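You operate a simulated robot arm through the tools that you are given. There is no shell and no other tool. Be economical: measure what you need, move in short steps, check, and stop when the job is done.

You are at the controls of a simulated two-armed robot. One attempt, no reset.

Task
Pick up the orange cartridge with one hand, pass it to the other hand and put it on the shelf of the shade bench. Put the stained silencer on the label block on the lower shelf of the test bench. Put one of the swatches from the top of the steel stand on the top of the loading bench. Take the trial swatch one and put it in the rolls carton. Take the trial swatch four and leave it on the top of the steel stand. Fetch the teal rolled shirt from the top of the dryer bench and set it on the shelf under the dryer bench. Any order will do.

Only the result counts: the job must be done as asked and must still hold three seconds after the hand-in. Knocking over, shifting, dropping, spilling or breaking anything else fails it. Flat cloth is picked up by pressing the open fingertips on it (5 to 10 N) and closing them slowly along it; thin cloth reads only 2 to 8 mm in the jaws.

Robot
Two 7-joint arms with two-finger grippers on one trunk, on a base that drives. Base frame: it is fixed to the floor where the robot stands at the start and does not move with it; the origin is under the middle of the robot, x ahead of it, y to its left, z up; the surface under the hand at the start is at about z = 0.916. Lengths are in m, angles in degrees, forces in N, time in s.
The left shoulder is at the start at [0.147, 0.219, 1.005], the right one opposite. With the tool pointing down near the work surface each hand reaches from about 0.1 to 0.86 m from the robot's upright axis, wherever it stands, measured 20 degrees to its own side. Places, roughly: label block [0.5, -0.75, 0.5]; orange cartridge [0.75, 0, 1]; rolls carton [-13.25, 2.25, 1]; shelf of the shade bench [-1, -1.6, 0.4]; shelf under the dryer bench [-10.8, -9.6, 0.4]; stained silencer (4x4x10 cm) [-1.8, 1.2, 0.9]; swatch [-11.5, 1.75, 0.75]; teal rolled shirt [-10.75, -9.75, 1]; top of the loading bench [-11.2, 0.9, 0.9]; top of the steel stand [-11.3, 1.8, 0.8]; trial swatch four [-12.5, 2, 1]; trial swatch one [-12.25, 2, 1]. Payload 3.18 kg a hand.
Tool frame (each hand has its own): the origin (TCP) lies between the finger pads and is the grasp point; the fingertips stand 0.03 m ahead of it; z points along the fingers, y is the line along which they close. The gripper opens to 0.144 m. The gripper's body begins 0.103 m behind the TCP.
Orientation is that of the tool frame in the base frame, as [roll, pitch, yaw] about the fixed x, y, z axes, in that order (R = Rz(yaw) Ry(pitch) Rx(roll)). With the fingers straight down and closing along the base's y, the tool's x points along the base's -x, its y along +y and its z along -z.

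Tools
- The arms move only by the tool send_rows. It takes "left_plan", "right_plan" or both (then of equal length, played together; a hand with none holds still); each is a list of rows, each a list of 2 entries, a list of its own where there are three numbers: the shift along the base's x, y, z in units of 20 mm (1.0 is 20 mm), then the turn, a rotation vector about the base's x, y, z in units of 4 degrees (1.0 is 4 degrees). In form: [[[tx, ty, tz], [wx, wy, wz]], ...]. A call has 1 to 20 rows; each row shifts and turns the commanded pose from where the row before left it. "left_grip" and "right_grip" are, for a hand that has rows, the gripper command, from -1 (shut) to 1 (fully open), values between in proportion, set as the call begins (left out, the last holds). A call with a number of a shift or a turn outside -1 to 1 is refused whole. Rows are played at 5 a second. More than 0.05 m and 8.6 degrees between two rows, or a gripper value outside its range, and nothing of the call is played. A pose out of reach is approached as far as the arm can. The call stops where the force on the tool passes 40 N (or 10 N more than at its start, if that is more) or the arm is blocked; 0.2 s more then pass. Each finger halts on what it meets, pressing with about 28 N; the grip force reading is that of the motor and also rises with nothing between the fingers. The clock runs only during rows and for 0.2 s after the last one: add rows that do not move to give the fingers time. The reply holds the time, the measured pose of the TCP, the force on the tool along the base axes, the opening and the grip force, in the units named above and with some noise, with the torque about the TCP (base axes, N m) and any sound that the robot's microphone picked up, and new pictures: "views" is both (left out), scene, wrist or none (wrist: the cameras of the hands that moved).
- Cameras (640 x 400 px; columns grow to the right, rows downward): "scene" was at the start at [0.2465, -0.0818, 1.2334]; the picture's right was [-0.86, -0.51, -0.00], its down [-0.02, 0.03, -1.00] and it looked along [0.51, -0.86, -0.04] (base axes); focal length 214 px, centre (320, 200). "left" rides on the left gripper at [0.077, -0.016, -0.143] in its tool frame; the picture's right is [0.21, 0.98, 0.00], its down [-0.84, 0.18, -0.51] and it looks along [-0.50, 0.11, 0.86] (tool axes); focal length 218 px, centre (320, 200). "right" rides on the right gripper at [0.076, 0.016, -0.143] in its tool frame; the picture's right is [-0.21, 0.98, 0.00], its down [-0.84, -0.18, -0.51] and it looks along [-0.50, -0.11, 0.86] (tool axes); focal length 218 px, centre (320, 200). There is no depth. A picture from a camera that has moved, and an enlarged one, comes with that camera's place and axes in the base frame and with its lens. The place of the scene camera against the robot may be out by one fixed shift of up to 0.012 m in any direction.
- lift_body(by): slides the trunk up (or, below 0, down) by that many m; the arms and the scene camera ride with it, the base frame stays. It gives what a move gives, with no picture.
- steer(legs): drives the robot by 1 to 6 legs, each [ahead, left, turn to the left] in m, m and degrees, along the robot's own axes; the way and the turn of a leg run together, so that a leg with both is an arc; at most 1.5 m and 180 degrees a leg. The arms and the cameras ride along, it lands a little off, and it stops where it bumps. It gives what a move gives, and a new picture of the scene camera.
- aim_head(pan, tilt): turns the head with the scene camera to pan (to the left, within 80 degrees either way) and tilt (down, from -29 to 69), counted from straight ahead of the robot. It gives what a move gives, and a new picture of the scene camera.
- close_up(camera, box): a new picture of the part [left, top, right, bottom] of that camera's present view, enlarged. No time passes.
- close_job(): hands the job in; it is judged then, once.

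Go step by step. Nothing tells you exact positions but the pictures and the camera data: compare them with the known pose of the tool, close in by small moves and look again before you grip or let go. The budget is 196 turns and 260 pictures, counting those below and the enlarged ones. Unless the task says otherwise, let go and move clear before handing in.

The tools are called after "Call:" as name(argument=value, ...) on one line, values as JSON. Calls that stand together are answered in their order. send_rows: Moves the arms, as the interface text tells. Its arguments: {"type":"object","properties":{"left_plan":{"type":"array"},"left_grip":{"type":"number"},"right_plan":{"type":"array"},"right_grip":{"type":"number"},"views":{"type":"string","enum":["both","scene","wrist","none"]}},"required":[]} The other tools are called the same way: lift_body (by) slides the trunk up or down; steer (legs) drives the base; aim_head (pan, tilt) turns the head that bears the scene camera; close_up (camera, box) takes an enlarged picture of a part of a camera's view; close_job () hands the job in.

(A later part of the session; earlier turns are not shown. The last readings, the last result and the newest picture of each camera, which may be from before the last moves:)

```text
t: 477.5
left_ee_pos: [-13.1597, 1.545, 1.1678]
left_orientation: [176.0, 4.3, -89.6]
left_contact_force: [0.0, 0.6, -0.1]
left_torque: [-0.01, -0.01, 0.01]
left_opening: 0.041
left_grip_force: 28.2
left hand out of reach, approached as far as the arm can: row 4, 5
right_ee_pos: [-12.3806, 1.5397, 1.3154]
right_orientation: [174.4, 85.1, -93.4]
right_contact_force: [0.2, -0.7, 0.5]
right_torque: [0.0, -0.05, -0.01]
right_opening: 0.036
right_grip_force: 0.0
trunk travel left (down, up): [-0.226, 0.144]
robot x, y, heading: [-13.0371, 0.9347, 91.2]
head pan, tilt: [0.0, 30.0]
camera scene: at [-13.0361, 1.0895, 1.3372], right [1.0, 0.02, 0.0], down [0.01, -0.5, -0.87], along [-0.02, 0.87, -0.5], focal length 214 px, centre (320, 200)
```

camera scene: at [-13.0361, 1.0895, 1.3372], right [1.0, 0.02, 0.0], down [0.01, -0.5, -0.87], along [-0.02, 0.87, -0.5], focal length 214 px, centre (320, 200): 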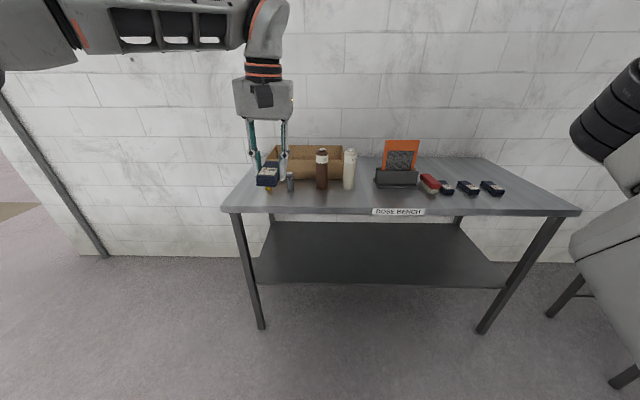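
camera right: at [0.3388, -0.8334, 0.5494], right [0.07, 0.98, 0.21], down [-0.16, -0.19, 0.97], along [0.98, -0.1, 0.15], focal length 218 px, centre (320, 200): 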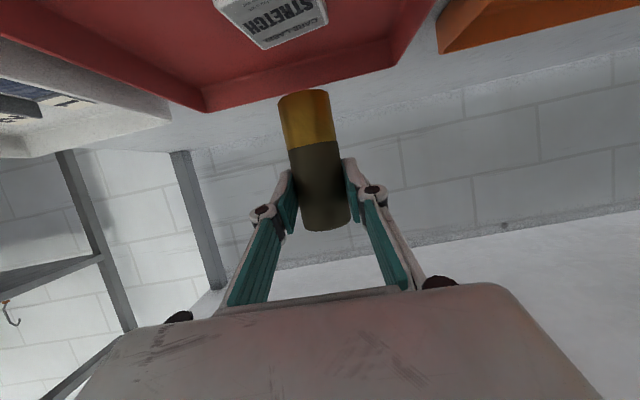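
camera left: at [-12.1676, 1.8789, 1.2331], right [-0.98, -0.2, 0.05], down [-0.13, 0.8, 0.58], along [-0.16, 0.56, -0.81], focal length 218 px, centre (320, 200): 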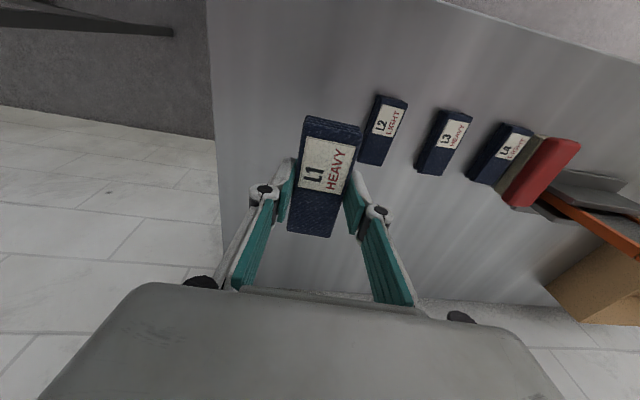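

I'll drive forward, lean the trunk a little, and extend the arm over the carton.

Call:
steer(legs=[[0.45, 0, -1]])

Call:
lift_body(by=-0.07)

Call:
send_rows(left_plan=[[[0, 0.8, 0.3], [0, 0, 0]], [[0, 0.8, 0.3], [0, 0, 0]], [[0, 0.8, 0.3], [0, 0, 0]], [[0, 0.8, 0.2], [0, 0, 0]], [[0, 0.8, 0], [0, 0, 0]], [[0, 0.8, 0], [0, 0, 0]], [[0, 0.8, 0], [0, 0, 0]], [[0, 0.8, 0], [0, 0, 0]], [[0, 0.8, 0], [0, 0, 0]]], views="wrist")

```text
t: 480.2
left_ee_pos: [-13.1543, 1.9917, 1.1678]
left_orientation: [175.9, 4.4, -90.6]
left_contact_force: [-1.1, -0.2, -0.5]
left_torque: [-0.02, 0.01, -0.01]
left_opening: 0.0411
left_grip_force: 27.8
right_ee_pos: [-12.375, 1.9718, 1.3161]
right_orientation: [174.5, 85.1, -94.5]
right_contact_force: [-0.4, 0.5, -0.3]
right_torque: [0.02, 0.02, 0.0]
right_opening: 0.0357
right_grip_force: 0.0
trunk travel left (down, up): [-0.226, 0.144]
robot x, y, heading: [-13.0384, 1.3697, 90.2]
head pan, tilt: [0.0, 30.0]
camera scene: at [-13.0388, 1.5334, 1.3373], right [1.0, 0.0, 0.0], down [0.0, -0.5, -0.87], along [0.0, 0.87, -0.5], focal length 214 px, centre (320, 200)
```

scene: 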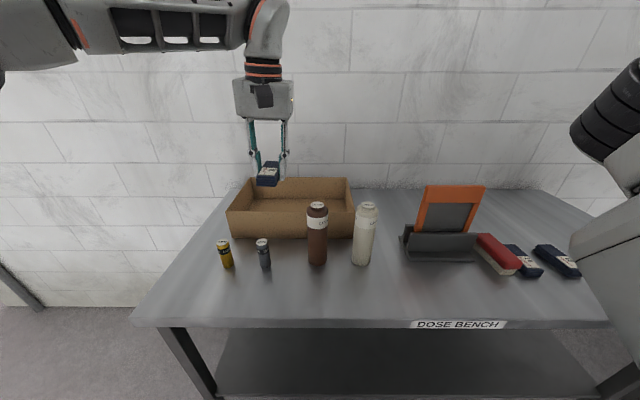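

```text
t: 481.3
left_ee_pos: [-13.1542, 1.9882, 1.1005]
left_orientation: [176.0, 4.6, -90.7]
left_contact_force: [0.1, -0.2, 0.8]
left_torque: [0.06, -0.03, 0.05]
left_opening: 0.041
left_grip_force: 27.9
right_ee_pos: [-12.3747, 1.9683, 1.2491]
right_orientation: [174.7, 85.3, -94.3]
right_contact_force: [0.3, -0.1, 0.1]
right_torque: [-0.05, 0.03, 0.0]
right_opening: 0.0359
right_grip_force: 0.0
trunk travel left (down, up): [-0.156, 0.214]
robot x, y, heading: [-13.0411, 1.373, 90.3]
head pan, tilt: [0.0, 30.0]
```

```text
t: 483.3
left_ee_pos: [-13.1544, 2.0229, 1.1067]
left_orientation: [175.9, 4.4, -90.6]
left_contact_force: [-0.5, 0.7, -0.7]
left_torque: [0.0, -0.01, 0.01]
left_opening: 0.041
left_grip_force: 27.6
left hand out of reach, approached as far as the arm can: row 2, 3, 4, 5, 6, 7, 8, 9
right_ee_pos: [-12.3744, 1.971, 1.2468]
right_orientation: [174.6, 85.1, -94.4]
right_contact_force: [-0.3, 0.2, -0.6]
right_torque: [0.0, -0.01, -0.04]
right_opening: 0.0358
right_grip_force: 0.1
trunk travel left (down, up): [-0.156, 0.214]
robot x, y, heading: [-13.0375, 1.3738, 90.4]
head pan, tilt: [0.0, 30.0]
camera left: at [-13.1291, 1.9363, 1.2409], right [-0.98, -0.2, 0.05], down [-0.14, 0.8, 0.58], along [-0.16, 0.56, -0.81], focal length 218 px, centre (320, 200)
```

left: 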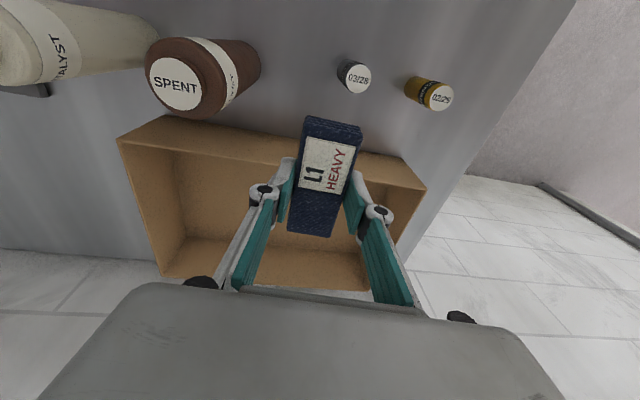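

The hand is short by ~15 cm; tilting the fingers forward will gain reach.

Call:
send_rows(left_plan=[[[0, 0.75, 0], [1, 0, 0]], [[0, 0.75, 0], [1, 0, 0]], [[0, 0.75, 0], [1, 0, 0]], [[0, 0.75, 0], [1, 0, 0]], [[0, 0.75, 0], [1, 0, 0]], [[0, 0.75, 0], [1, 0, 0]], [[0, 0.75, 0], [1, 0, 0]], [[0, 0.75, 0], [1, 0, 0]], [[0, 0.75, -0.3], [1, 0, 0]], [[0, 0.75, -0.3], [1, 0, 0]], [[0, 0.4, -0.3], [1, 0, 0]], [[0, 0.4, -0.3], [1, 0, 0]]], views="both")

```text
t: 485.9
left_ee_pos: [-13.1543, 2.1893, 1.0832]
left_orientation: [175.2, 52.2, -91.1]
left_contact_force: [-0.3, -0.2, -0.8]
left_torque: [0.01, 0.0, -0.02]
left_opening: 0.041
left_grip_force: 28.0
right_ee_pos: [-12.3749, 1.9699, 1.2461]
right_orientation: [174.5, 85.1, -94.3]
right_contact_force: [0.7, 0.3, 0.1]
right_torque: [-0.02, 0.02, 0.0]
right_opening: 0.0359
right_grip_force: 0.1
trunk travel left (down, up): [-0.156, 0.214]
robot x, y, heading: [-13.0446, 1.3778, 90.4]
head pan, tilt: [0.0, 30.0]
camera scene: at [-13.039, 1.5946, 1.2617], right [1.0, 0.0, 0.0], down [0.0, -0.5, -0.87], along [0.0, 0.87, -0.5], focal length 214 px, centre (320, 200)
camera left: at [-13.1297, 2.0315, 1.1076], right [-0.98, -0.17, -0.11], down [-0.13, 0.11, 0.99], along [-0.16, 0.98, -0.13], focal length 218 px, centre (320, 200)
```

scene: 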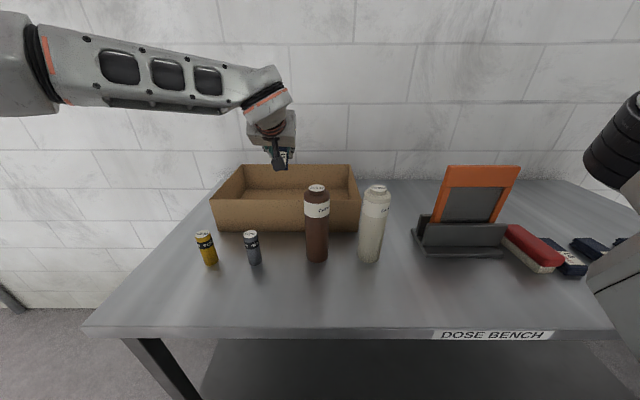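
left: 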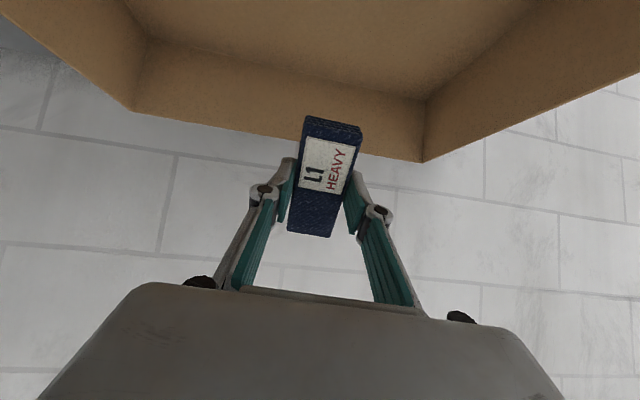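

Over the carton's middle. Lowering into it.

Call:
send_rows(left_plan=[[[0, 0.1, -0.8], [0, 0, 0]], [[0, 0.1, -0.8], [0, 0, 0]], [[0, 0.1, -0.8], [0, 0, 0]], [[0, 0.1, -0.8], [0, 0, 0]], [[0, 0, -0.8], [0, 0, 0]]], views="scene")

```text
t: 487.1
left_ee_pos: [-13.1554, 2.1964, 1.0008]
left_orientation: [175.0, 52.3, -91.1]
left_contact_force: [-0.6, 0.8, -1.1]
left_torque: [-0.04, -0.03, -0.02]
left_opening: 0.0411
left_grip_force: 27.6
right_ee_pos: [-12.3753, 1.972, 1.2461]
right_orientation: [174.6, 85.1, -94.4]
right_contact_force: [0.2, -0.6, 0.1]
right_torque: [0.0, 0.03, 0.0]
right_opening: 0.036
right_grip_force: 0.1
trunk travel left (down, up): [-0.156, 0.214]
robot x, y, heading: [-13.0423, 1.3739, 90.1]
head pan, tilt: [0.0, 30.0]
camera scene: at [-13.0391, 1.5946, 1.2617], right [1.0, 0.0, 0.0], down [0.0, -0.5, -0.87], along [0.0, 0.87, -0.5], focal length 214 px, centre (320, 200)
```

scene: 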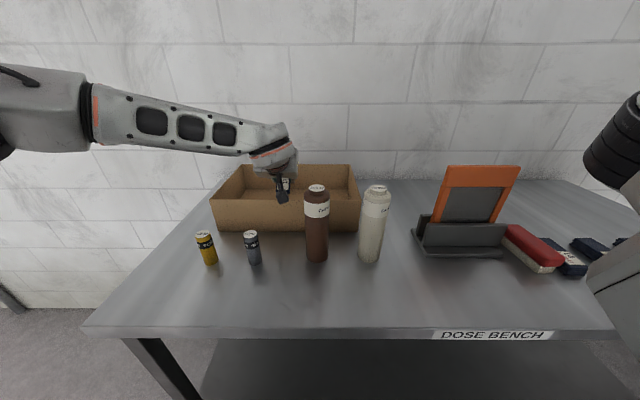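

Hand is in the carton and clear of the bottles. Release and withdraw upward.

Call:
send_rows(left_plan=[[[0, 0, 0], [0, 0, 0]], [[0, 0, 0], [0, 0, 0]], [[0, 0, 0], [0, 0, 0]], [[0, -0.2, 0.9], [0, 0, 0]], [[0, -0.2, 0.9], [0, 0, 0]], [[0, -0.2, 0.9], [0, 0, 0]], [[0, -0.2, 0.9], [0, 0, 0]], [[0, -0.2, 0.9], [0, 0, 0]], [[0, -0.2, 0.9], [0, 0, 0]]], left_grip=0.2, views="scene")

Call:
close_up(camera="scene", box=[190, 150, 390, 275])

```text
t: 489.1
left_ee_pos: [-13.1518, 2.1702, 1.1119]
left_orientation: [175.1, 52.4, -90.9]
left_contact_force: [-0.3, -0.3, -0.1]
left_torque: [-0.03, 0.01, 0.0]
left_opening: 0.0868
left_grip_force: 0.1
right_ee_pos: [-12.3729, 1.9695, 1.2468]
right_orientation: [174.5, 85.2, -94.5]
right_contact_force: [0.6, -0.4, 0.0]
right_torque: [-0.02, 0.02, -0.03]
right_opening: 0.0361
right_grip_force: 0.2
trunk travel left (down, up): [-0.156, 0.214]
robot x, y, heading: [-13.0393, 1.3733, 90.3]
head pan, tilt: [0.0, 30.0]
camera scene: at [-13.039, 1.5935, 1.2621], right [1.0, 0.0, 0.0], down [0.0, -0.5, -0.87], along [0.0, 0.87, -0.5], focal length 214 px, centre (320, 200)
```

scene: 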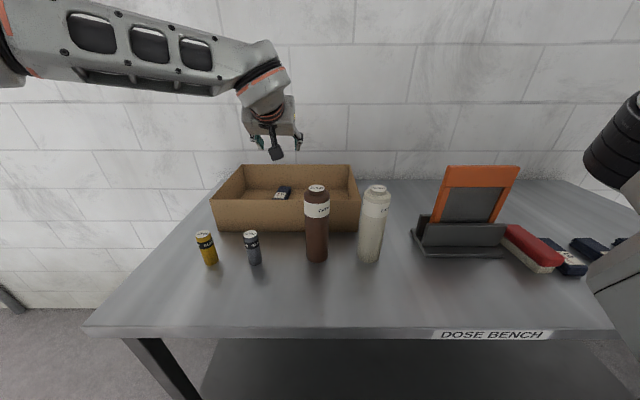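

```text
3.20 times, centred on (290, 212) of scene
camera zoom: at [-13.039, 1.5935, 1.2621], right [1.0, 0.0, 0.0], down [0.0, -0.5, -0.87], along [0.0, 0.87, -0.5], focal length 686 px, centre (416, 160)
```

zoom: 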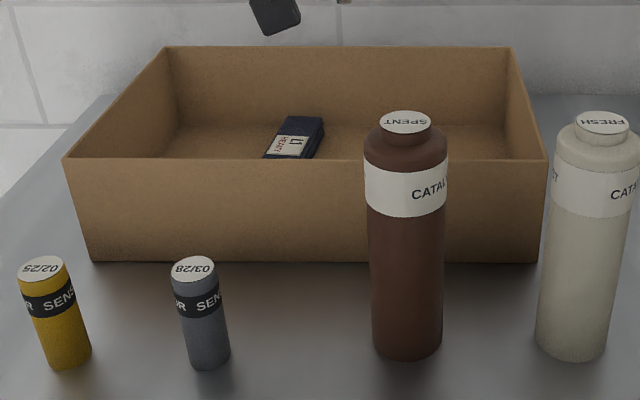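

L1 is in the carton. Next is L4, at about [−12.51, 1.97] beside a red block. I'll back off, shift right and point the hand down again.

Call:
steer(legs=[[-0.4, 0, 0], [0, -0.64, 0]])

Call:
send_rows(left_plan=[[[0, -0.75, 0], [-1, 0, 0]], [[0, -0.75, 0], [-1, 0, 0]], [[0, -0.75, 0], [-1, 0, 0]], [[0, -0.75, 0], [-1, 0, 0]], [[0, -0.75, 0], [-1, 0, 0]], [[0, -0.75, 0], [-1, 0, 0]], [[0, -0.75, 0], [-1, 0, 0]], [[0, -0.75, 0], [-1, 0, 0]], [[0, -0.75, 0], [-1, 0, 0]], [[0, -0.75, 0], [-1, 0, 0]], [[0, -0.4, 0], [-1, 0, 0]], [[0, -0.4, 0], [-1, 0, 0]], [[0, 0, 0], [-1, 0, 0]]], left_grip=-0.1, views="none")

Call:
steer(legs=[[0.4, 0, 0]])

Call:
close_up(camera="left", box=[0, 0, 640, 400])

```text
t: 497.2
left_ee_pos: [-12.5173, 1.7776, 1.1119]
left_orientation: [175.2, 52.3, -91.6]
left_contact_force: [-0.5, 0.2, 0.6]
left_torque: [0.01, -0.02, -0.03]
left_opening: 0.0864
left_grip_force: 0.1
right_ee_pos: [-11.7384, 1.5702, 1.2468]
right_orientation: [174.5, 85.1, -94.9]
right_contact_force: [0.2, 0.2, -0.1]
right_torque: [-0.05, -0.01, 0.03]
right_opening: 0.0361
right_grip_force: 0.1
trunk travel left (down, up): [-0.156, 0.214]
robot x, y, heading: [-12.4098, 0.9763, 89.7]
head pan, tilt: [0.0, 30.0]
camera scene: at [-12.4057, 1.1989, 1.2618], right [1.0, 0.0, 0.0], down [0.0, -0.5, -0.87], along [0.0, 0.87, -0.5], focal length 214 px, centre (320, 200)
```

scene: 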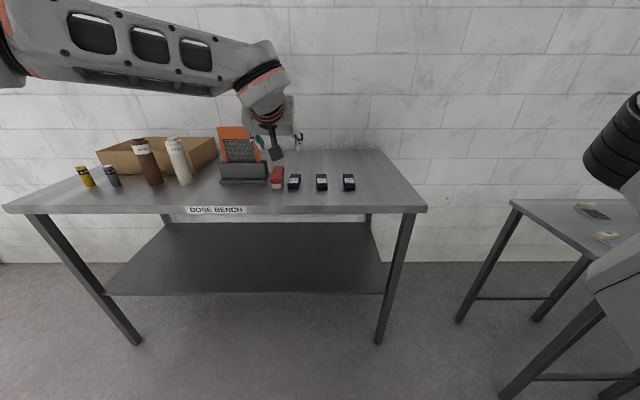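

```text
t: 500.0
left_ee_pos: [-12.5247, 1.6059, 1.1004]
left_orientation: [176.4, 0.4, -90.8]
left_contact_force: [0.7, -0.5, -0.1]
left_torque: [-0.02, 0.03, 0.02]
left_opening: 0.0648
left_grip_force: 0.0
left hand out of reach, approached as far as the arm can: row 13
right_ee_pos: [-11.7384, 1.5719, 1.2462]
right_orientation: [174.9, 85.0, -94.5]
right_contact_force: [-0.3, 0.9, -0.7]
right_torque: [-0.01, -0.02, 0.01]
right_opening: 0.0359
right_grip_force: 0.1
trunk travel left (down, up): [-0.156, 0.214]
robot x, y, heading: [-12.4104, 0.978, 89.7]
head pan, tilt: [0.0, 30.0]
```

```text
t: 502.4
left_ee_pos: [-12.5201, 1.9956, 1.1019]
left_orientation: [176.4, 0.5, -90.9]
left_contact_force: [0.4, 0.7, -0.9]
left_torque: [-0.06, -0.01, 0.0]
left_opening: 0.0648
left_grip_force: 0.0
right_ee_pos: [-11.7342, 1.9585, 1.2469]
right_orientation: [174.6, 85.1, -95.0]
right_contact_force: [-0.1, 1.5, 1.0]
right_torque: [-0.05, 0.03, -0.04]
right_opening: 0.0362
right_grip_force: 0.1
trunk travel left (down, up): [-0.156, 0.214]
robot x, y, heading: [-12.405, 1.3748, 89.8]
head pan, tilt: [0.0, 30.0]
camera scene: at [-12.4032, 1.5888, 1.2619], right [1.0, -0.01, 0.0], down [0.0, -0.5, -0.87], along [0.01, 0.87, -0.5], focal length 214 px, centre (320, 200)
```

scene: 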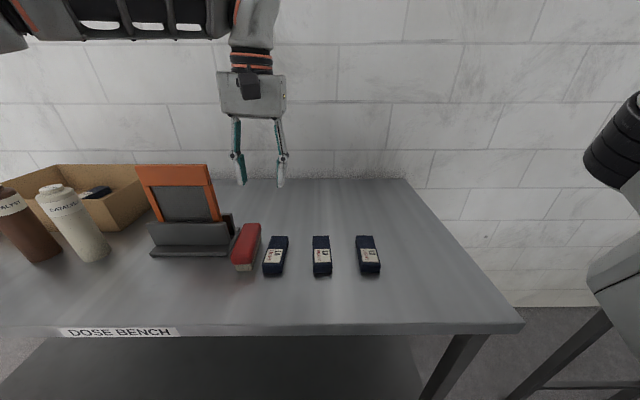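

```text
1.00 times, centred on (320, 200) of left (not enlarged: the box is as wide or as high as the picture)
camera zoom: at [-12.4969, 1.918, 1.2411], right [-0.98, -0.19, 0.06], down [-0.13, 0.84, 0.52], along [-0.15, 0.51, -0.85], focal length 218 px, centre (320, 200)
```

zoom: 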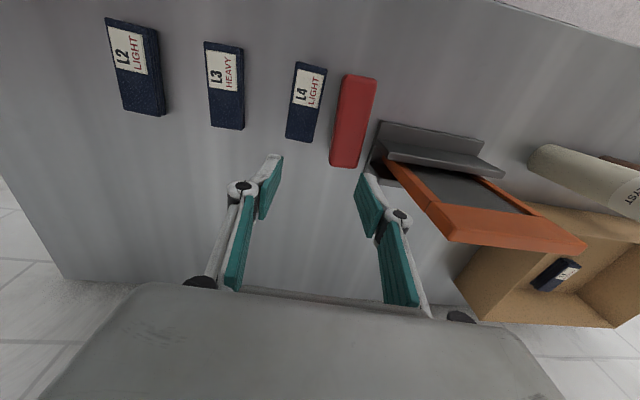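

L4 is at [−12.505, 1.961], with about 2 cm to the red block. I'll narrow the jaws and descend in two stages.

Call:
send_rows(left_plan=[[[0.28, -0.53, -0.9], [0.3, 0, 0]], [[0.28, -0.53, -0.9], [0.3, 0, 0]], [[0.28, -0.53, -0.9], [0.3, 0, 0]], [[0, 0, -0.9], [0, 0, 0]], [[0, 0, -0.9], [0, 0, 0]], [[0, 0, -0.9], [0, 0, 0]]], left_grip=-0.23, views="wrist")

```text
t: 503.8
left_ee_pos: [-12.5048, 1.9646, 0.9909]
left_orientation: [176.3, 4.1, -90.9]
left_contact_force: [-0.4, 0.4, 0.0]
left_torque: [-0.01, 0.02, 0.0]
left_opening: 0.0551
left_grip_force: 0.0
right_ee_pos: [-11.7351, 1.9584, 1.2469]
right_orientation: [174.6, 85.1, -95.0]
right_contact_force: [0.4, 0.2, -0.1]
right_torque: [-0.01, 0.0, -0.02]
right_opening: 0.0361
right_grip_force: 0.1
trunk travel left (down, up): [-0.156, 0.214]
robot x, y, heading: [-12.4095, 1.3685, 89.7]
head pan, tilt: [0.0, 30.0]
camera left: at [-12.4808, 1.8782, 1.1267], right [-0.98, -0.2, 0.05], down [-0.13, 0.81, 0.58], along [-0.15, 0.56, -0.82], focal length 218 px, centre (320, 200)
```

left: 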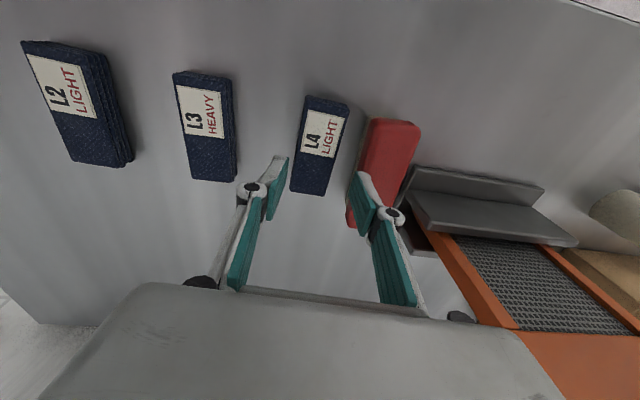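

Call:
send_rows(left_plan=[[[0.05, 0, 0], [0, 0, 0]], [[0, 0, -0.5], [0, 0, 0]], [[0, 0, -0.6], [0, 0, 0]], [[0, 0, -0.6], [0, 0, 0]], [[0, 0, -0.6], [0, 0, 0]], [[0, 0, -0.4], [0, 0, 0]]], left_grip=-0.3, views="wrist")

```text
t: 505.2
left_ee_pos: [-12.5032, 1.9622, 0.939]
left_orientation: [176.3, 4.1, -91.0]
left_contact_force: [-0.7, -0.2, 0.0]
left_torque: [-0.01, 0.03, -0.03]
left_opening: 0.0503
left_grip_force: 0.0
right_ee_pos: [-11.7353, 1.9586, 1.2471]
right_orientation: [174.6, 85.1, -95.0]
right_contact_force: [0.0, 0.3, 0.1]
right_torque: [0.01, 0.01, 0.0]
right_opening: 0.0359
right_grip_force: 0.0
trunk travel left (down, up): [-0.156, 0.214]
robot x, y, heading: [-12.4059, 1.3708, 89.6]
head pan, tilt: [0.0, 30.0]
camera left: at [-12.4788, 1.8772, 1.0744], right [-0.98, -0.2, 0.05], down [-0.13, 0.81, 0.58], along [-0.15, 0.56, -0.82], focal length 218 px, centre (320, 200)
```

left: 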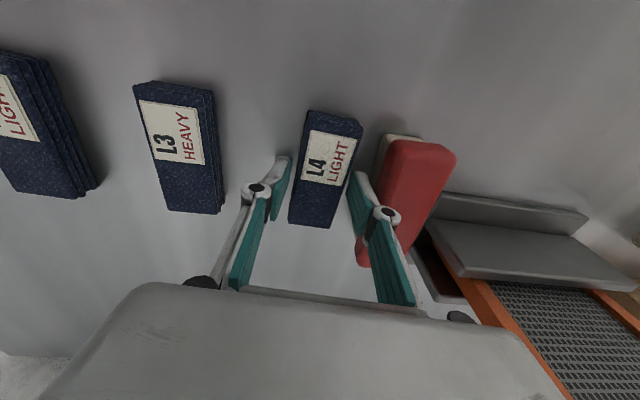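

Jaws straddle L4 without touching the red block. Close.

Call:
send_rows(left_plan=[[[0, 0, 0], [0, 0, 0]], [[0, 0, 0], [0, 0, 0]]], left_grip=-1, views="none")

Call:
send_rows(left_plan=[[[0, 0, 0.5], [0, 0, 0]], [[0, 0, 0.8], [0, 0, 0]], [[0, 0, 0.8], [0, 0, 0]], [[0, 0, 0.8], [0, 0, 0]], [[0, 0, 0.8], [0, 0, 0]], [[0, 0, 0.8], [0, 0, 0]], [[0, 0, 0.8], [0, 0, 0]], [[0, 0, 0.8], [0, 0, 0]], [[0, 0, 0.8], [0, 0, 0]]], views="wrist")

```text
t: 505.8
left_ee_pos: [-12.5028, 1.9634, 0.9392]
left_orientation: [176.2, 4.1, -91.0]
left_contact_force: [0.3, -0.5, 0.5]
left_torque: [0.03, -0.03, -0.04]
left_opening: 0.0415
left_grip_force: 28.3
right_ee_pos: [-11.7353, 1.9583, 1.2468]
right_orientation: [174.5, 85.1, -95.1]
right_contact_force: [-0.7, 0.2, -0.2]
right_torque: [0.04, 0.03, 0.01]
right_opening: 0.0359
right_grip_force: 0.1
trunk travel left (down, up): [-0.156, 0.214]
robot x, y, heading: [-12.4093, 1.3663, 89.5]
head pan, tilt: [0.0, 30.0]
```

```text
t: 507.8
left_ee_pos: [-12.5041, 1.963, 1.0777]
left_orientation: [176.3, 4.0, -91.0]
left_contact_force: [0.3, 0.0, -1.0]
left_torque: [-0.01, -0.02, -0.01]
left_opening: 0.0416
left_grip_force: 28.7
right_ee_pos: [-11.7346, 1.9576, 1.2467]
right_orientation: [174.4, 85.3, -95.2]
right_contact_force: [0.1, -0.3, 0.0]
right_torque: [0.01, 0.03, 0.01]
right_opening: 0.0362
right_grip_force: 0.2
trunk travel left (down, up): [-0.156, 0.214]
robot x, y, heading: [-12.4075, 1.3723, 89.7]
head pan, tilt: [0.0, 30.0]
camera left: at [-12.4804, 1.8768, 1.2131], right [-0.98, -0.2, 0.05], down [-0.13, 0.81, 0.58], along [-0.15, 0.56, -0.82], focal length 218 px, centre (320, 200)
```

left: 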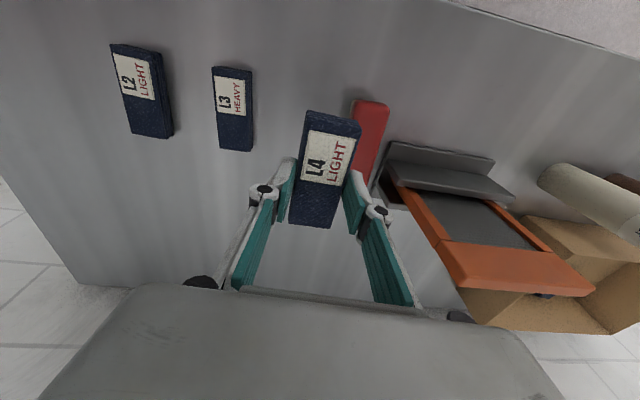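

L4 is held. The steel stand is best approached diagonally from the left, so I'll raise the right hand, back off, turn to about 35° and view the stand.

Call:
send_rows(right_plan=[[[0, -0.6, 0.8], [0, 0, 0]], [[0, -0.6, 0.8], [0, 0, 0]], [[0, -0.6, 0.8], [0, 0, 0]], [[0, -0.6, 0.8], [0, 0, 0]], [[0, -0.6, 0.8], [0, 0, 0]], [[0, -0.6, 0.5], [0, 0, 0]]], views="none")

Call:
steer(legs=[[-0.37, 0, 0], [0, 0, -55], [0.25, 0.08, 0]])

Call:
aim_head(pan=0, tilt=40)

```text
t: 509.2
left_ee_pos: [-12.5041, 1.9625, 1.0777]
left_orientation: [176.3, 4.1, -91.1]
left_contact_force: [-0.1, 0.0, 0.1]
left_torque: [0.0, -0.02, 0.03]
left_opening: 0.0414
left_grip_force: 28.0
right_ee_pos: [-11.7354, 1.885, 1.3368]
right_orientation: [174.6, 85.3, -94.9]
right_contact_force: [-0.3, -0.3, 0.0]
right_torque: [0.02, 0.0, -0.02]
right_opening: 0.0361
right_grip_force: 0.1
trunk travel left (down, up): [-0.156, 0.214]
robot x, y, heading: [-12.4102, 1.368, 89.7]
head pan, tilt: [0.0, 30.0]
```

```text
t: 515.6
left_ee_pos: [-11.8079, 1.6076, 1.0782]
left_orientation: [176.2, 4.2, -147.1]
left_contact_force: [-0.5, 0.8, -0.5]
left_torque: [0.0, 0.01, -0.01]
left_opening: 0.0411
left_grip_force: 28.3
right_ee_pos: [-11.4424, 0.9259, 1.3368]
right_orientation: [174.6, 85.2, -151.0]
right_contact_force: [0.0, -0.4, 0.3]
right_torque: [-0.04, 0.01, -0.01]
right_opening: 0.0362
right_grip_force: 0.1
trunk travel left (down, up): [-0.156, 0.214]
robot x, y, heading: [-12.2477, 1.194, 33.5]
head pan, tilt: [0.0, 30.0]
camera scene: at [-12.0554, 1.313, 1.2619], right [0.55, -0.83, 0.0], down [-0.42, -0.28, -0.87], along [0.72, 0.48, -0.5], focal length 214 px, centre (320, 200)
```

scene: 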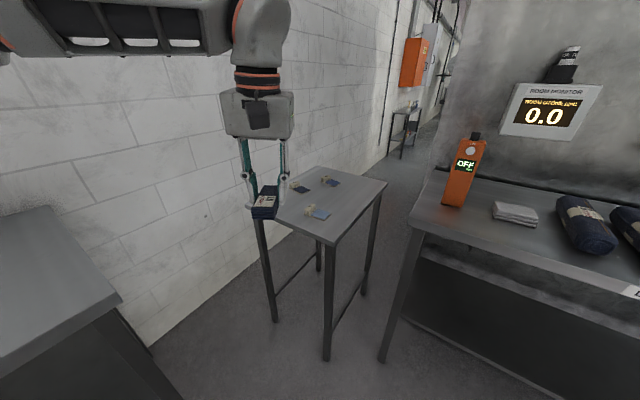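

```text
t: 516.3
left_ee_pos: [-11.8082, 1.6072, 1.0772]
left_orientation: [176.3, 4.0, -147.1]
left_contact_force: [0.4, 0.2, -0.5]
left_torque: [-0.03, 0.04, 0.0]
left_opening: 0.0411
left_grip_force: 28.4
right_ee_pos: [-11.444, 0.9259, 1.3377]
right_orientation: [174.4, 85.0, -151.3]
right_contact_force: [-0.4, 0.3, -0.3]
right_torque: [-0.04, 0.01, 0.03]
right_opening: 0.036
right_grip_force: 0.1
trunk travel left (down, up): [-0.156, 0.214]
robot x, y, heading: [-12.2495, 1.1982, 33.7]
head pan, tilt: [0.0, 40.0]
camera scene: at [-12.06, 1.3097, 1.2465], right [0.55, -0.83, 0.0], down [-0.54, -0.35, -0.77], along [0.64, 0.42, -0.64], focal length 214 px, centre (320, 200)
```

scene: 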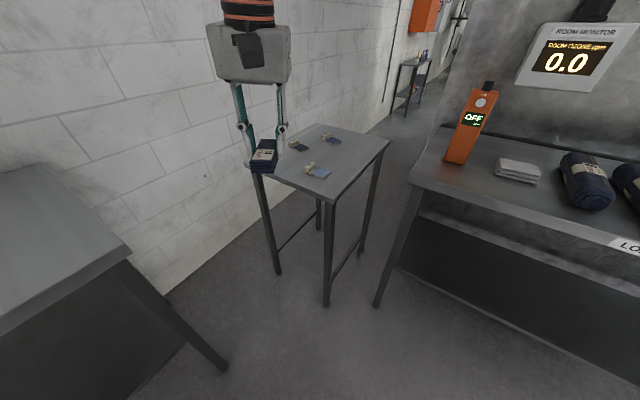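

Stand top z ≈ 0.79, x −11.60…−11.05, y 1.565…1.96; a free spot is near its left corner at about [−11.525, 1.84]. Moving in.

Call:
steer(legs=[[0.22, 0.037, 0]])

Call:
send_rows(left_plan=[[[0, 0, -1], [0, 0, 0]], [[0, 0, -1], [0, 0, 0]], [[0.6, 0.4, -1], [0, 0, 0]], [[0.6, 0.4, -1], [0, 0, 0]], [[0.6, 0.4, -0.5], [0, 0, 0]], [[0.6, 0.4, -0.5], [0, 0, 0]], [[0.6, 0.4, -0.5], [0, 0, 0]], [[0.6, 0.4, 0], [0, 0, 0]], [[0.6, 0.4, 0], [0, 0, 0]], [[0.6, 0.4, 0], [0, 0, 0]], [[0.6, 0.4, 0], [0, 0, 0]], [[0.6, 0.4, 0], [0, 0, 0]]], views="both")

```text
t: 518.0
left_ee_pos: [-11.6458, 1.7571, 1.0772]
left_orientation: [176.3, 4.1, -147.2]
left_contact_force: [0.1, 0.3, -0.1]
left_torque: [-0.02, 0.03, 0.02]
left_opening: 0.0409
left_grip_force: 28.0
right_ee_pos: [-11.2821, 1.0753, 1.3374]
right_orientation: [174.4, 85.2, -151.3]
right_contact_force: [-0.3, 0.1, -0.6]
right_torque: [-0.01, -0.01, 0.01]
right_opening: 0.036
right_grip_force: 0.0
trunk travel left (down, up): [-0.156, 0.214]
robot x, y, heading: [-12.0861, 1.3477, 33.2]
head pan, tilt: [0.0, 40.0]
camera scene: at [-11.8973, 1.4611, 1.2466], right [0.55, -0.83, 0.0], down [-0.54, -0.35, -0.77], along [0.64, 0.42, -0.64], focal length 214 px, centre (320, 200)
```

scene: 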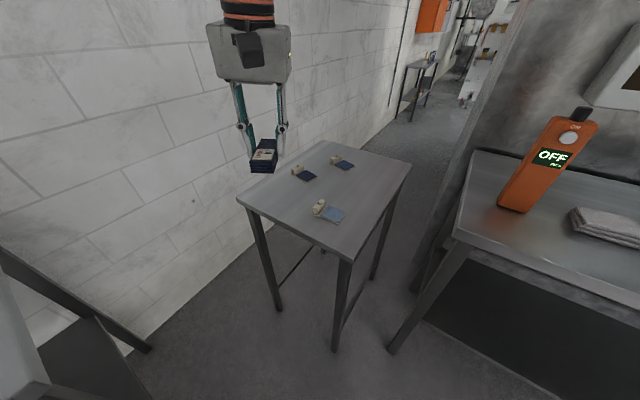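

```text
t: 520.6
left_ee_pos: [-11.5249, 1.8362, 0.9688]
left_orientation: [176.3, 4.2, -147.2]
left_contact_force: [0.2, -0.2, -1.1]
left_torque: [0.02, 0.03, -0.03]
left_opening: 0.0413
left_grip_force: 27.4
right_ee_pos: [-11.2817, 1.0748, 1.3375]
right_orientation: [174.1, 85.3, -151.8]
right_contact_force: [-0.8, 0.4, -0.4]
right_torque: [0.01, -0.01, 0.0]
right_opening: 0.0363
right_grip_force: 0.1
trunk travel left (down, up): [-0.156, 0.214]
robot x, y, heading: [-12.0881, 1.3467, 33.2]
head pan, tilt: [0.0, 40.0]
camera scene: at [-11.8973, 1.4602, 1.2466], right [0.55, -0.83, 0.0], down [-0.54, -0.35, -0.77], along [0.64, 0.42, -0.64], focal length 214 px, centre (320, 200)
camera left: at [-11.5846, 1.7684, 1.103], right [-0.71, 0.71, 0.05], down [0.6, 0.56, 0.58], along [0.38, 0.44, -0.81], focal length 218 px, centre (320, 200)
```

scene: 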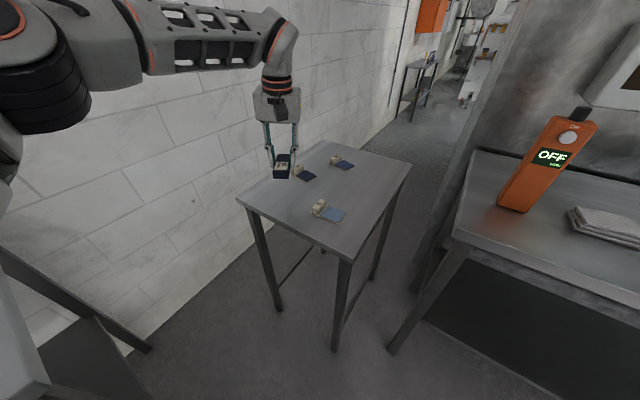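
left: 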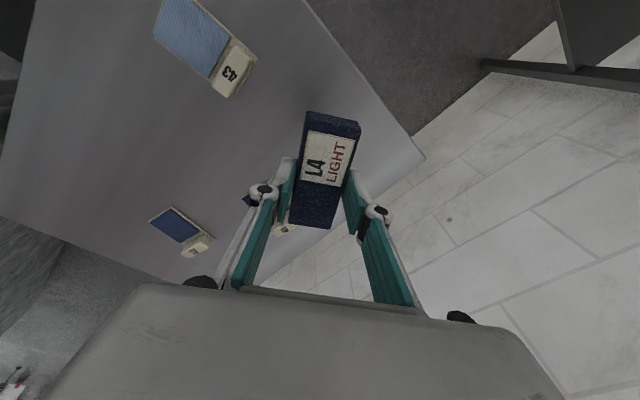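

Position is good. Lowering L4 onto the stand.

Call:
send_rows(left_plan=[[[0, 0, -0.9], [0, 0, 0]], [[0, 0, -0.9], [0, 0, 0]], [[0, 0, -0.9], [0, 0, 0]], [[0, 0, -0.9], [0, 0, 0]], [[0, 0, -0.9], [0, 0, 0]], [[0, 0, -0.9], [0, 0, 0]]], views="none")

Call:
send_rows(left_plan=[[[0, 0, -0.4], [0, 0, 0]], [[0, 0, -0.4], [0, 0, 0]], [[0, 0, -0.3], [0, 0, 0]]], views="scene")

```text
t: 522.0
left_ee_pos: [-11.5238, 1.838, 0.8612]
left_orientation: [176.3, 4.2, -147.1]
left_contact_force: [1.2, -0.4, 3.5]
left_torque: [-0.09, 0.07, 0.01]
left_opening: 0.0413
left_grip_force: 27.7
right_ee_pos: [-11.2837, 1.0751, 1.3373]
right_orientation: [174.4, 85.2, -151.4]
right_contact_force: [0.5, 0.1, 0.9]
right_torque: [-0.01, 0.03, -0.01]
right_opening: 0.0358
right_grip_force: 0.1
trunk travel left (down, up): [-0.156, 0.214]
robot x, y, heading: [-12.0842, 1.3465, 33.6]
head pan, tilt: [0.0, 40.0]
```

```text
t: 522.8
left_ee_pos: [-11.5238, 1.8373, 0.8521]
left_orientation: [176.8, 4.6, -147.0]
left_contact_force: [-9.2, -3.2, 26.4]
left_torque: [-0.72, 0.18, -0.25]
left_opening: 0.0412
left_grip_force: 28.0
right_ee_pos: [-11.2846, 1.0746, 1.3401]
right_orientation: [174.3, 85.3, -151.4]
right_contact_force: [0.0, 0.7, 0.4]
right_torque: [0.01, 0.0, 0.01]
right_opening: 0.0363
right_grip_force: 0.0
trunk travel left (down, up): [-0.156, 0.214]
robot x, y, heading: [-12.0844, 1.3463, 33.4]
head pan, tilt: [0.0, 40.0]
stopped in row 3 (left hand): the force on the tool passed its limit at 41 N (the readings are from after the stop); the commanded pose is now the measured one
camera scene: at [-11.8999, 1.4599, 1.247], right [0.55, -0.83, 0.0], down [-0.53, -0.35, -0.77], along [0.64, 0.42, -0.64], focal length 214 px, centre (320, 200)
```

scene: 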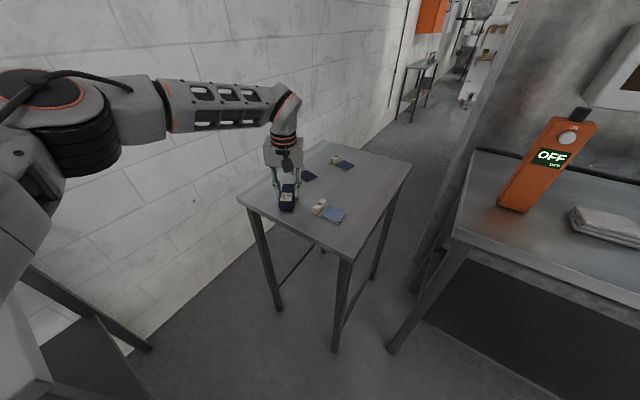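

L4 is resting on the stand. Ease up, release, and rise.

Call:
send_rows(left_plan=[[[0, 0, 0.35], [0, 0, 0]], [[0, 0, 0], [0, 0, 0]]], views="none")

Call:
send_rows(left_plan=[[[0, 0, 0], [0, 0, 0]], [[0, 0, 0], [0, 0, 0]], [[0, 0, 0.6], [0, 0, 0]], [[0, 0, 0.8], [0, 0, 0]], [[0, 0, 1], [0, 0, 0]], [[0, 0, 1], [0, 0, 0]], [[0, 0, 1], [0, 0, 0]], [[0, 0, 1], [0, 0, 0]]], left_grip=-0.05, views="both")

```text
t: 523.4
left_ee_pos: [-11.5243, 1.8374, 0.8526]
left_orientation: [176.5, 4.3, -147.2]
left_contact_force: [-2.2, -3.3, 7.3]
left_torque: [-0.15, -0.23, -0.12]
left_opening: 0.041
left_grip_force: 27.6
right_ee_pos: [-11.2825, 1.0748, 1.3368]
right_orientation: [174.4, 85.0, -151.6]
right_contact_force: [0.6, -0.3, -0.2]
right_torque: [0.0, 0.01, 0.0]
right_opening: 0.0363
right_grip_force: 0.1
trunk travel left (down, up): [-0.156, 0.214]
robot x, y, heading: [-12.0865, 1.347, 33.4]
head pan, tilt: [0.0, 40.0]
```

```text
t: 525.1
left_ee_pos: [-11.5233, 1.8384, 0.9624]
left_orientation: [176.6, 4.4, -147.2]
left_contact_force: [-0.7, 0.1, 0.2]
left_torque: [0.01, -0.02, 0.01]
left_opening: 0.0684
left_grip_force: 0.0
right_ee_pos: [-11.2825, 1.0739, 1.3374]
right_orientation: [174.2, 85.2, -151.7]
right_contact_force: [0.6, -0.7, 0.0]
right_torque: [0.03, -0.04, 0.01]
right_opening: 0.0361
right_grip_force: 0.1
trunk travel left (down, up): [-0.156, 0.214]
robot x, y, heading: [-12.0848, 1.3483, 33.5]
head pan, tilt: [0.0, 40.0]
camera scene: at [-11.8977, 1.4606, 1.2466], right [0.55, -0.83, 0.0], down [-0.54, -0.35, -0.77], along [0.64, 0.42, -0.64], focal length 214 px, centre (320, 200)
camera left: at [-11.5836, 1.7696, 1.0965], right [-0.71, 0.7, 0.04], down [0.59, 0.56, 0.58], along [0.39, 0.44, -0.81], focal length 218 px, centre (320, 200)
```

scene: 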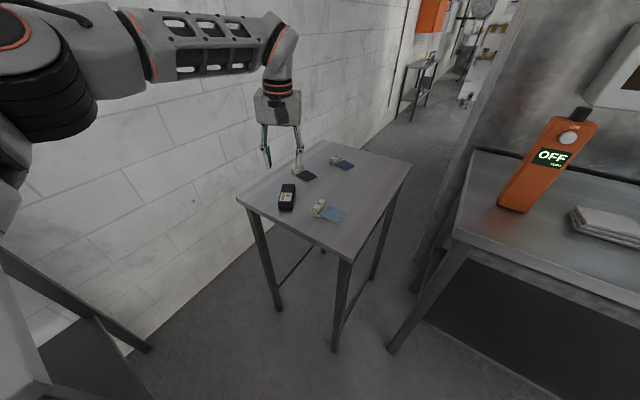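
left: 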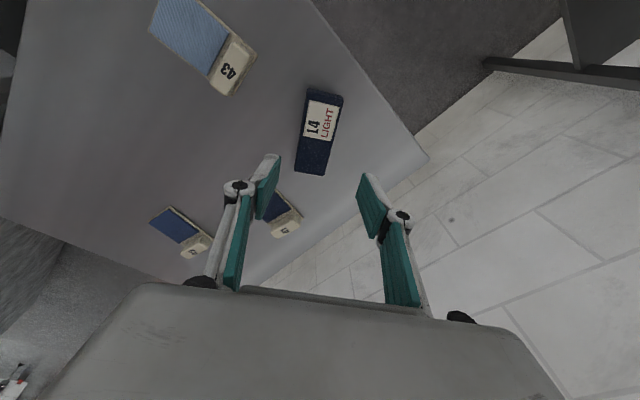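

L4 is on the stand. Now I'll look closely at the swatch marked 43 for pickup by its cream block.

Call:
close_up(camera="left", box=[130, 0, 290, 100])

Call:
close_up(camera="scene", box=[250, 140, 410, 240])

```text
4.00 times, centred on (210, 50) of left
camera zoom: at [-11.5836, 1.7696, 1.0965], right [-0.71, 0.7, 0.04], down [0.59, 0.56, 0.58], along [0.39, 0.44, -0.81], focal length 873 px, centre (760, 800)
```

zoom: 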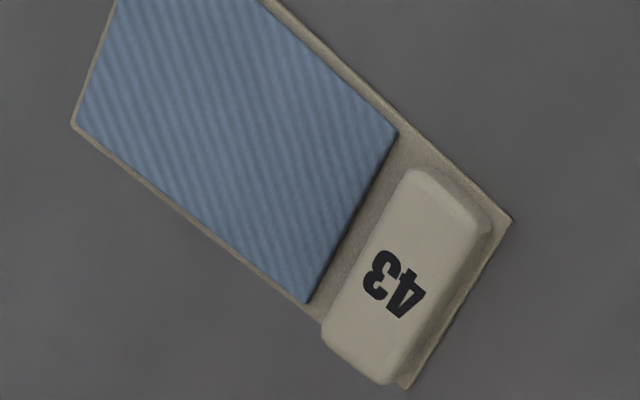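

```text
4.00 times, centred on (330, 190) of scene
camera zoom: at [-11.8977, 1.4606, 1.2466], right [0.55, -0.83, 0.0], down [-0.54, -0.35, -0.77], along [0.64, 0.42, -0.64], focal length 858 px, centre (280, 240)
```

zoom: 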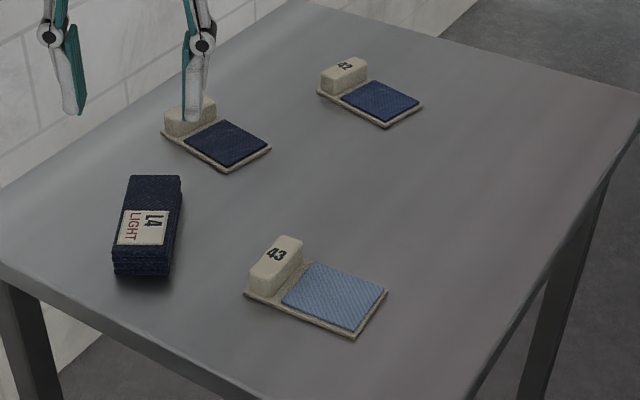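

Its cream block runs along x, centred at about [−11.51, 1.729], 2–3 cm thick, so I'll turn the hand to close along y and hover over it.

Call:
send_rows(left_plan=[[[0.08, -0.68, 0], [0, 0, -1]], [[0.08, -0.68, 0], [0, 0, -1]], [[0.08, -0.68, 0], [0, 0, -1]], [[0.08, -0.68, 0], [0, 0, -1]], [[0.08, -0.68, 0], [0, 0, -1]], [[0.08, -0.68, 0], [0, 0, -1]], [[0.08, -0.68, 0], [0, 0, -1]], [[0.08, -0.68, 0], [0, 0, -1]]], left_grip=-0.2, views="wrist")

```text
t: 527.0
left_ee_pos: [-11.5301, 1.7963, 0.9895]
left_orientation: [175.2, 7.7, -158.3]
left_contact_force: [0.8, 0.3, 0.0]
left_torque: [-0.06, 0.01, 0.02]
left_opening: 0.0577
left_grip_force: 0.0
left hand out of reach, approached as far as the arm can: row 1, 2, 3, 4, 5, 6, 7, 8
right_ee_pos: [-11.283, 1.0754, 1.3379]
right_orientation: [174.5, 85.2, -151.3]
right_contact_force: [0.5, 0.1, 0.2]
right_torque: [-0.01, 0.01, 0.0]
right_opening: 0.036
right_grip_force: 0.0
trunk travel left (down, up): [-0.156, 0.214]
robot x, y, heading: [-12.0867, 1.3459, 33.4]
head pan, tilt: [0.0, 40.0]
camera left: at [-11.6086, 1.736, 1.1192], right [-0.56, 0.83, 0.05], down [0.66, 0.41, 0.63], along [0.5, 0.39, -0.78], focal length 218 px, centre (320, 200)
```

left: 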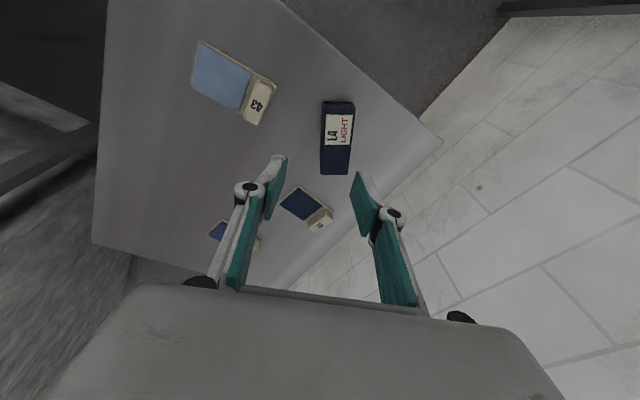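

The wrist can't turn that far here. I'll back off, turn the base to face +x squarely, and work from there.

Call:
steer(legs=[[-0.35, 0, 0], [0, 0, -33.4], [0, 0.24, 0]])

Call:
send_rows(left_plan=[[[0, 0.9, 0], [0, 0.2, 0.25]], [[0, 0.9, 0], [0, 0.2, 0.25]], [[0, 0.9, 0], [0, 0.2, 0.25]], [[0, 0.9, 0], [0, 0.2, 0.25]], [[0, 0.9, 0], [0, 0.2, 0.25]], [[0, 0.9, 0], [0, 0.2, 0.25]], [[0, 0.9, 0], [0, 0.2, 0.25]], [[0, 0.9, 0], [0, 0.2, 0.25]], [[0, 0.9, 0], [0, 0.2, 0.25]], [[0, 0.9, 0], [0, 0, 0.25]], [[0, 0.9, 0], [0, 0, 0.25]], [[0, 0.9, 0], [0, 0, 0.25]]], views="both")

```text
t: 533.2
left_ee_pos: [-11.6674, 1.4624, 0.9891]
left_orientation: [175.1, 7.6, 167.9]
left_contact_force: [-0.2, -0.2, -0.3]
left_torque: [-0.01, -0.02, 0.02]
left_opening: 0.0576
left_grip_force: 0.0
right_ee_pos: [-11.8616, 0.7239, 1.3366]
right_orientation: [174.6, 85.1, 174.8]
right_contact_force: [0.7, 0.8, -0.8]
right_torque: [0.0, -0.02, 0.01]
right_opening: 0.0363
right_grip_force: 0.0
trunk travel left (down, up): [-0.156, 0.214]
robot x, y, heading: [-12.3785, 1.3985, -0.2]
head pan, tilt: [0.0, 40.0]
camera scene: at [-12.1536, 1.3871, 1.2465], right [-0.01, -1.0, 0.0], down [-0.64, 0.0, -0.77], along [0.77, -0.01, -0.64], focal length 214 px, centre (320, 200)
```

scene: 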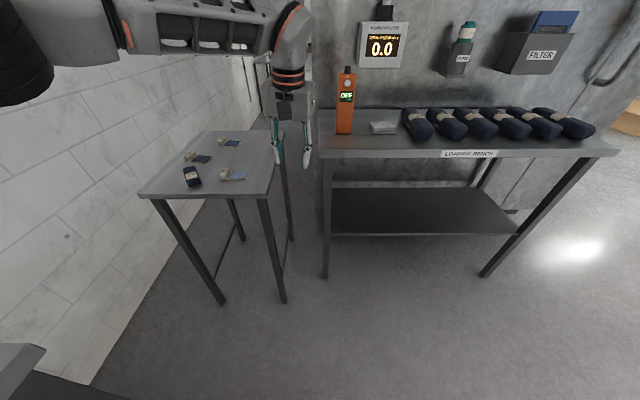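

```text
t: 535.8
left_ee_pos: [-11.6784, 1.5756, 0.9842]
left_orientation: [175.1, 4.4, 175.1]
left_contact_force: [-0.5, -0.3, -0.5]
left_torque: [0.0, 0.03, 0.03]
left_opening: 0.0576
left_grip_force: 0.0
left hand out of reach, approached as far as the arm can: row 1, 2, 4, 5, 6, 7, 8, 9
right_ee_pos: [-11.8607, 0.7256, 1.3376]
right_orientation: [174.8, 85.1, 175.2]
right_contact_force: [-0.2, -0.5, -0.3]
right_torque: [-0.02, -0.01, -0.02]
right_opening: 0.0359
right_grip_force: 0.0
trunk travel left (down, up): [-0.156, 0.214]
robot x, y, heading: [-12.3799, 1.3952, -0.4]
head pan, tilt: [0.0, 40.0]
camera scene: at [-12.1534, 1.3875, 1.2464], right [-0.01, -1.0, 0.0], down [-0.64, 0.0, -0.77], along [0.77, -0.01, -0.64], focal length 214 px, centre (320, 200)
camera left: at [-11.7675, 1.5556, 1.1171], right [-0.13, 0.99, 0.07], down [0.81, 0.07, 0.58], along [0.57, 0.13, -0.81], focal length 218 px, centre (320, 200)
```

scene: 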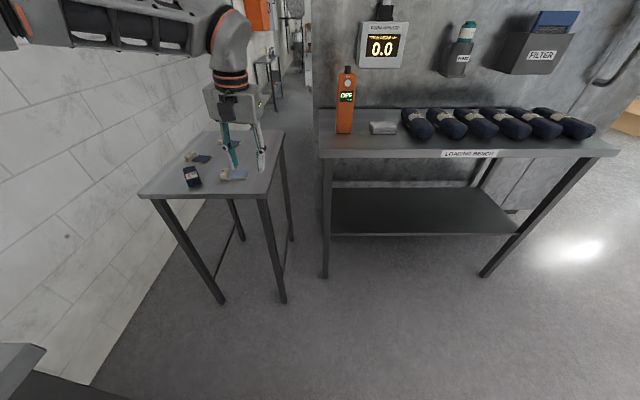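
left: 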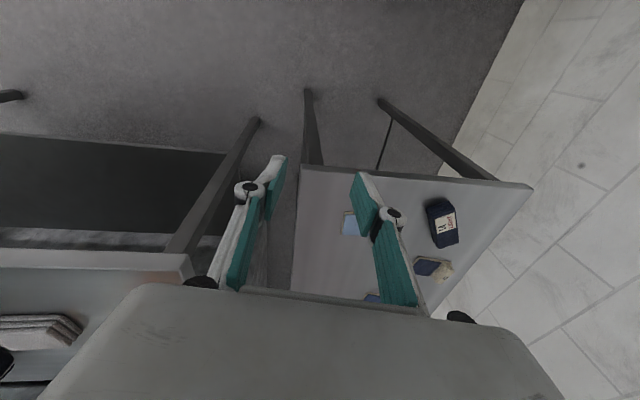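

I'll lower the hand a little, which should give it more reach to the left, and move the base only slightly.

Call:
send_rows(left_plan=[[[0, 0.5, -0.8], [0, 0.2, 0]], [[0, 0.5, -0.8], [0, 0.2, 0]], [[0, 0.8, -0.8], [0, 0.2, 0.2]], [[0, 0.8, -0.5], [0, 0.2, 0.2]], [[0, 0.8, 0], [0, 0.2, 0.2]], [[0, 0.8, 0], [0, 0, 0.2]], [[0, 0.8, 0], [0, 0, 0.2]], [[0, 0.8, 0], [0, 0, 0.2]], [[0, 0.8, 0], [0, 0, 0]]], views="wrist")

```text
t: 537.8
left_ee_pos: [-11.6806, 1.6681, 0.9251]
left_orientation: [175.3, 0.5, 179.9]
left_contact_force: [-0.1, -0.2, -0.6]
left_torque: [-0.01, 0.01, 0.03]
left_opening: 0.0577
left_grip_force: 0.1
left hand out of reach, approached as far as the arm can: row 6, 8, 9
right_ee_pos: [-11.8613, 0.7221, 1.337]
right_orientation: [174.5, 85.1, 174.8]
right_contact_force: [-0.3, 1.4, -0.5]
right_torque: [-0.03, -0.04, 0.02]
right_opening: 0.036
right_grip_force: 0.0
trunk travel left (down, up): [-0.156, 0.214]
robot x, y, heading: [-12.3791, 1.3966, -0.5]
head pan, tilt: [0.0, 40.0]
camera left: at [-11.7578, 1.6404, 1.0646], right [-0.21, 0.98, 0.08], down [0.84, 0.14, 0.53], along [0.5, 0.17, -0.85], focal length 218 px, centre (320, 200)
```

left: 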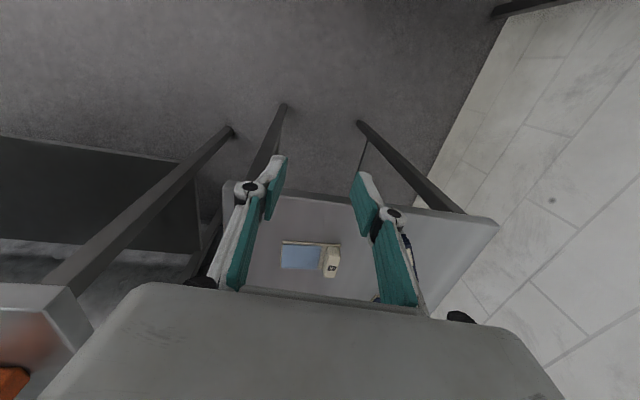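

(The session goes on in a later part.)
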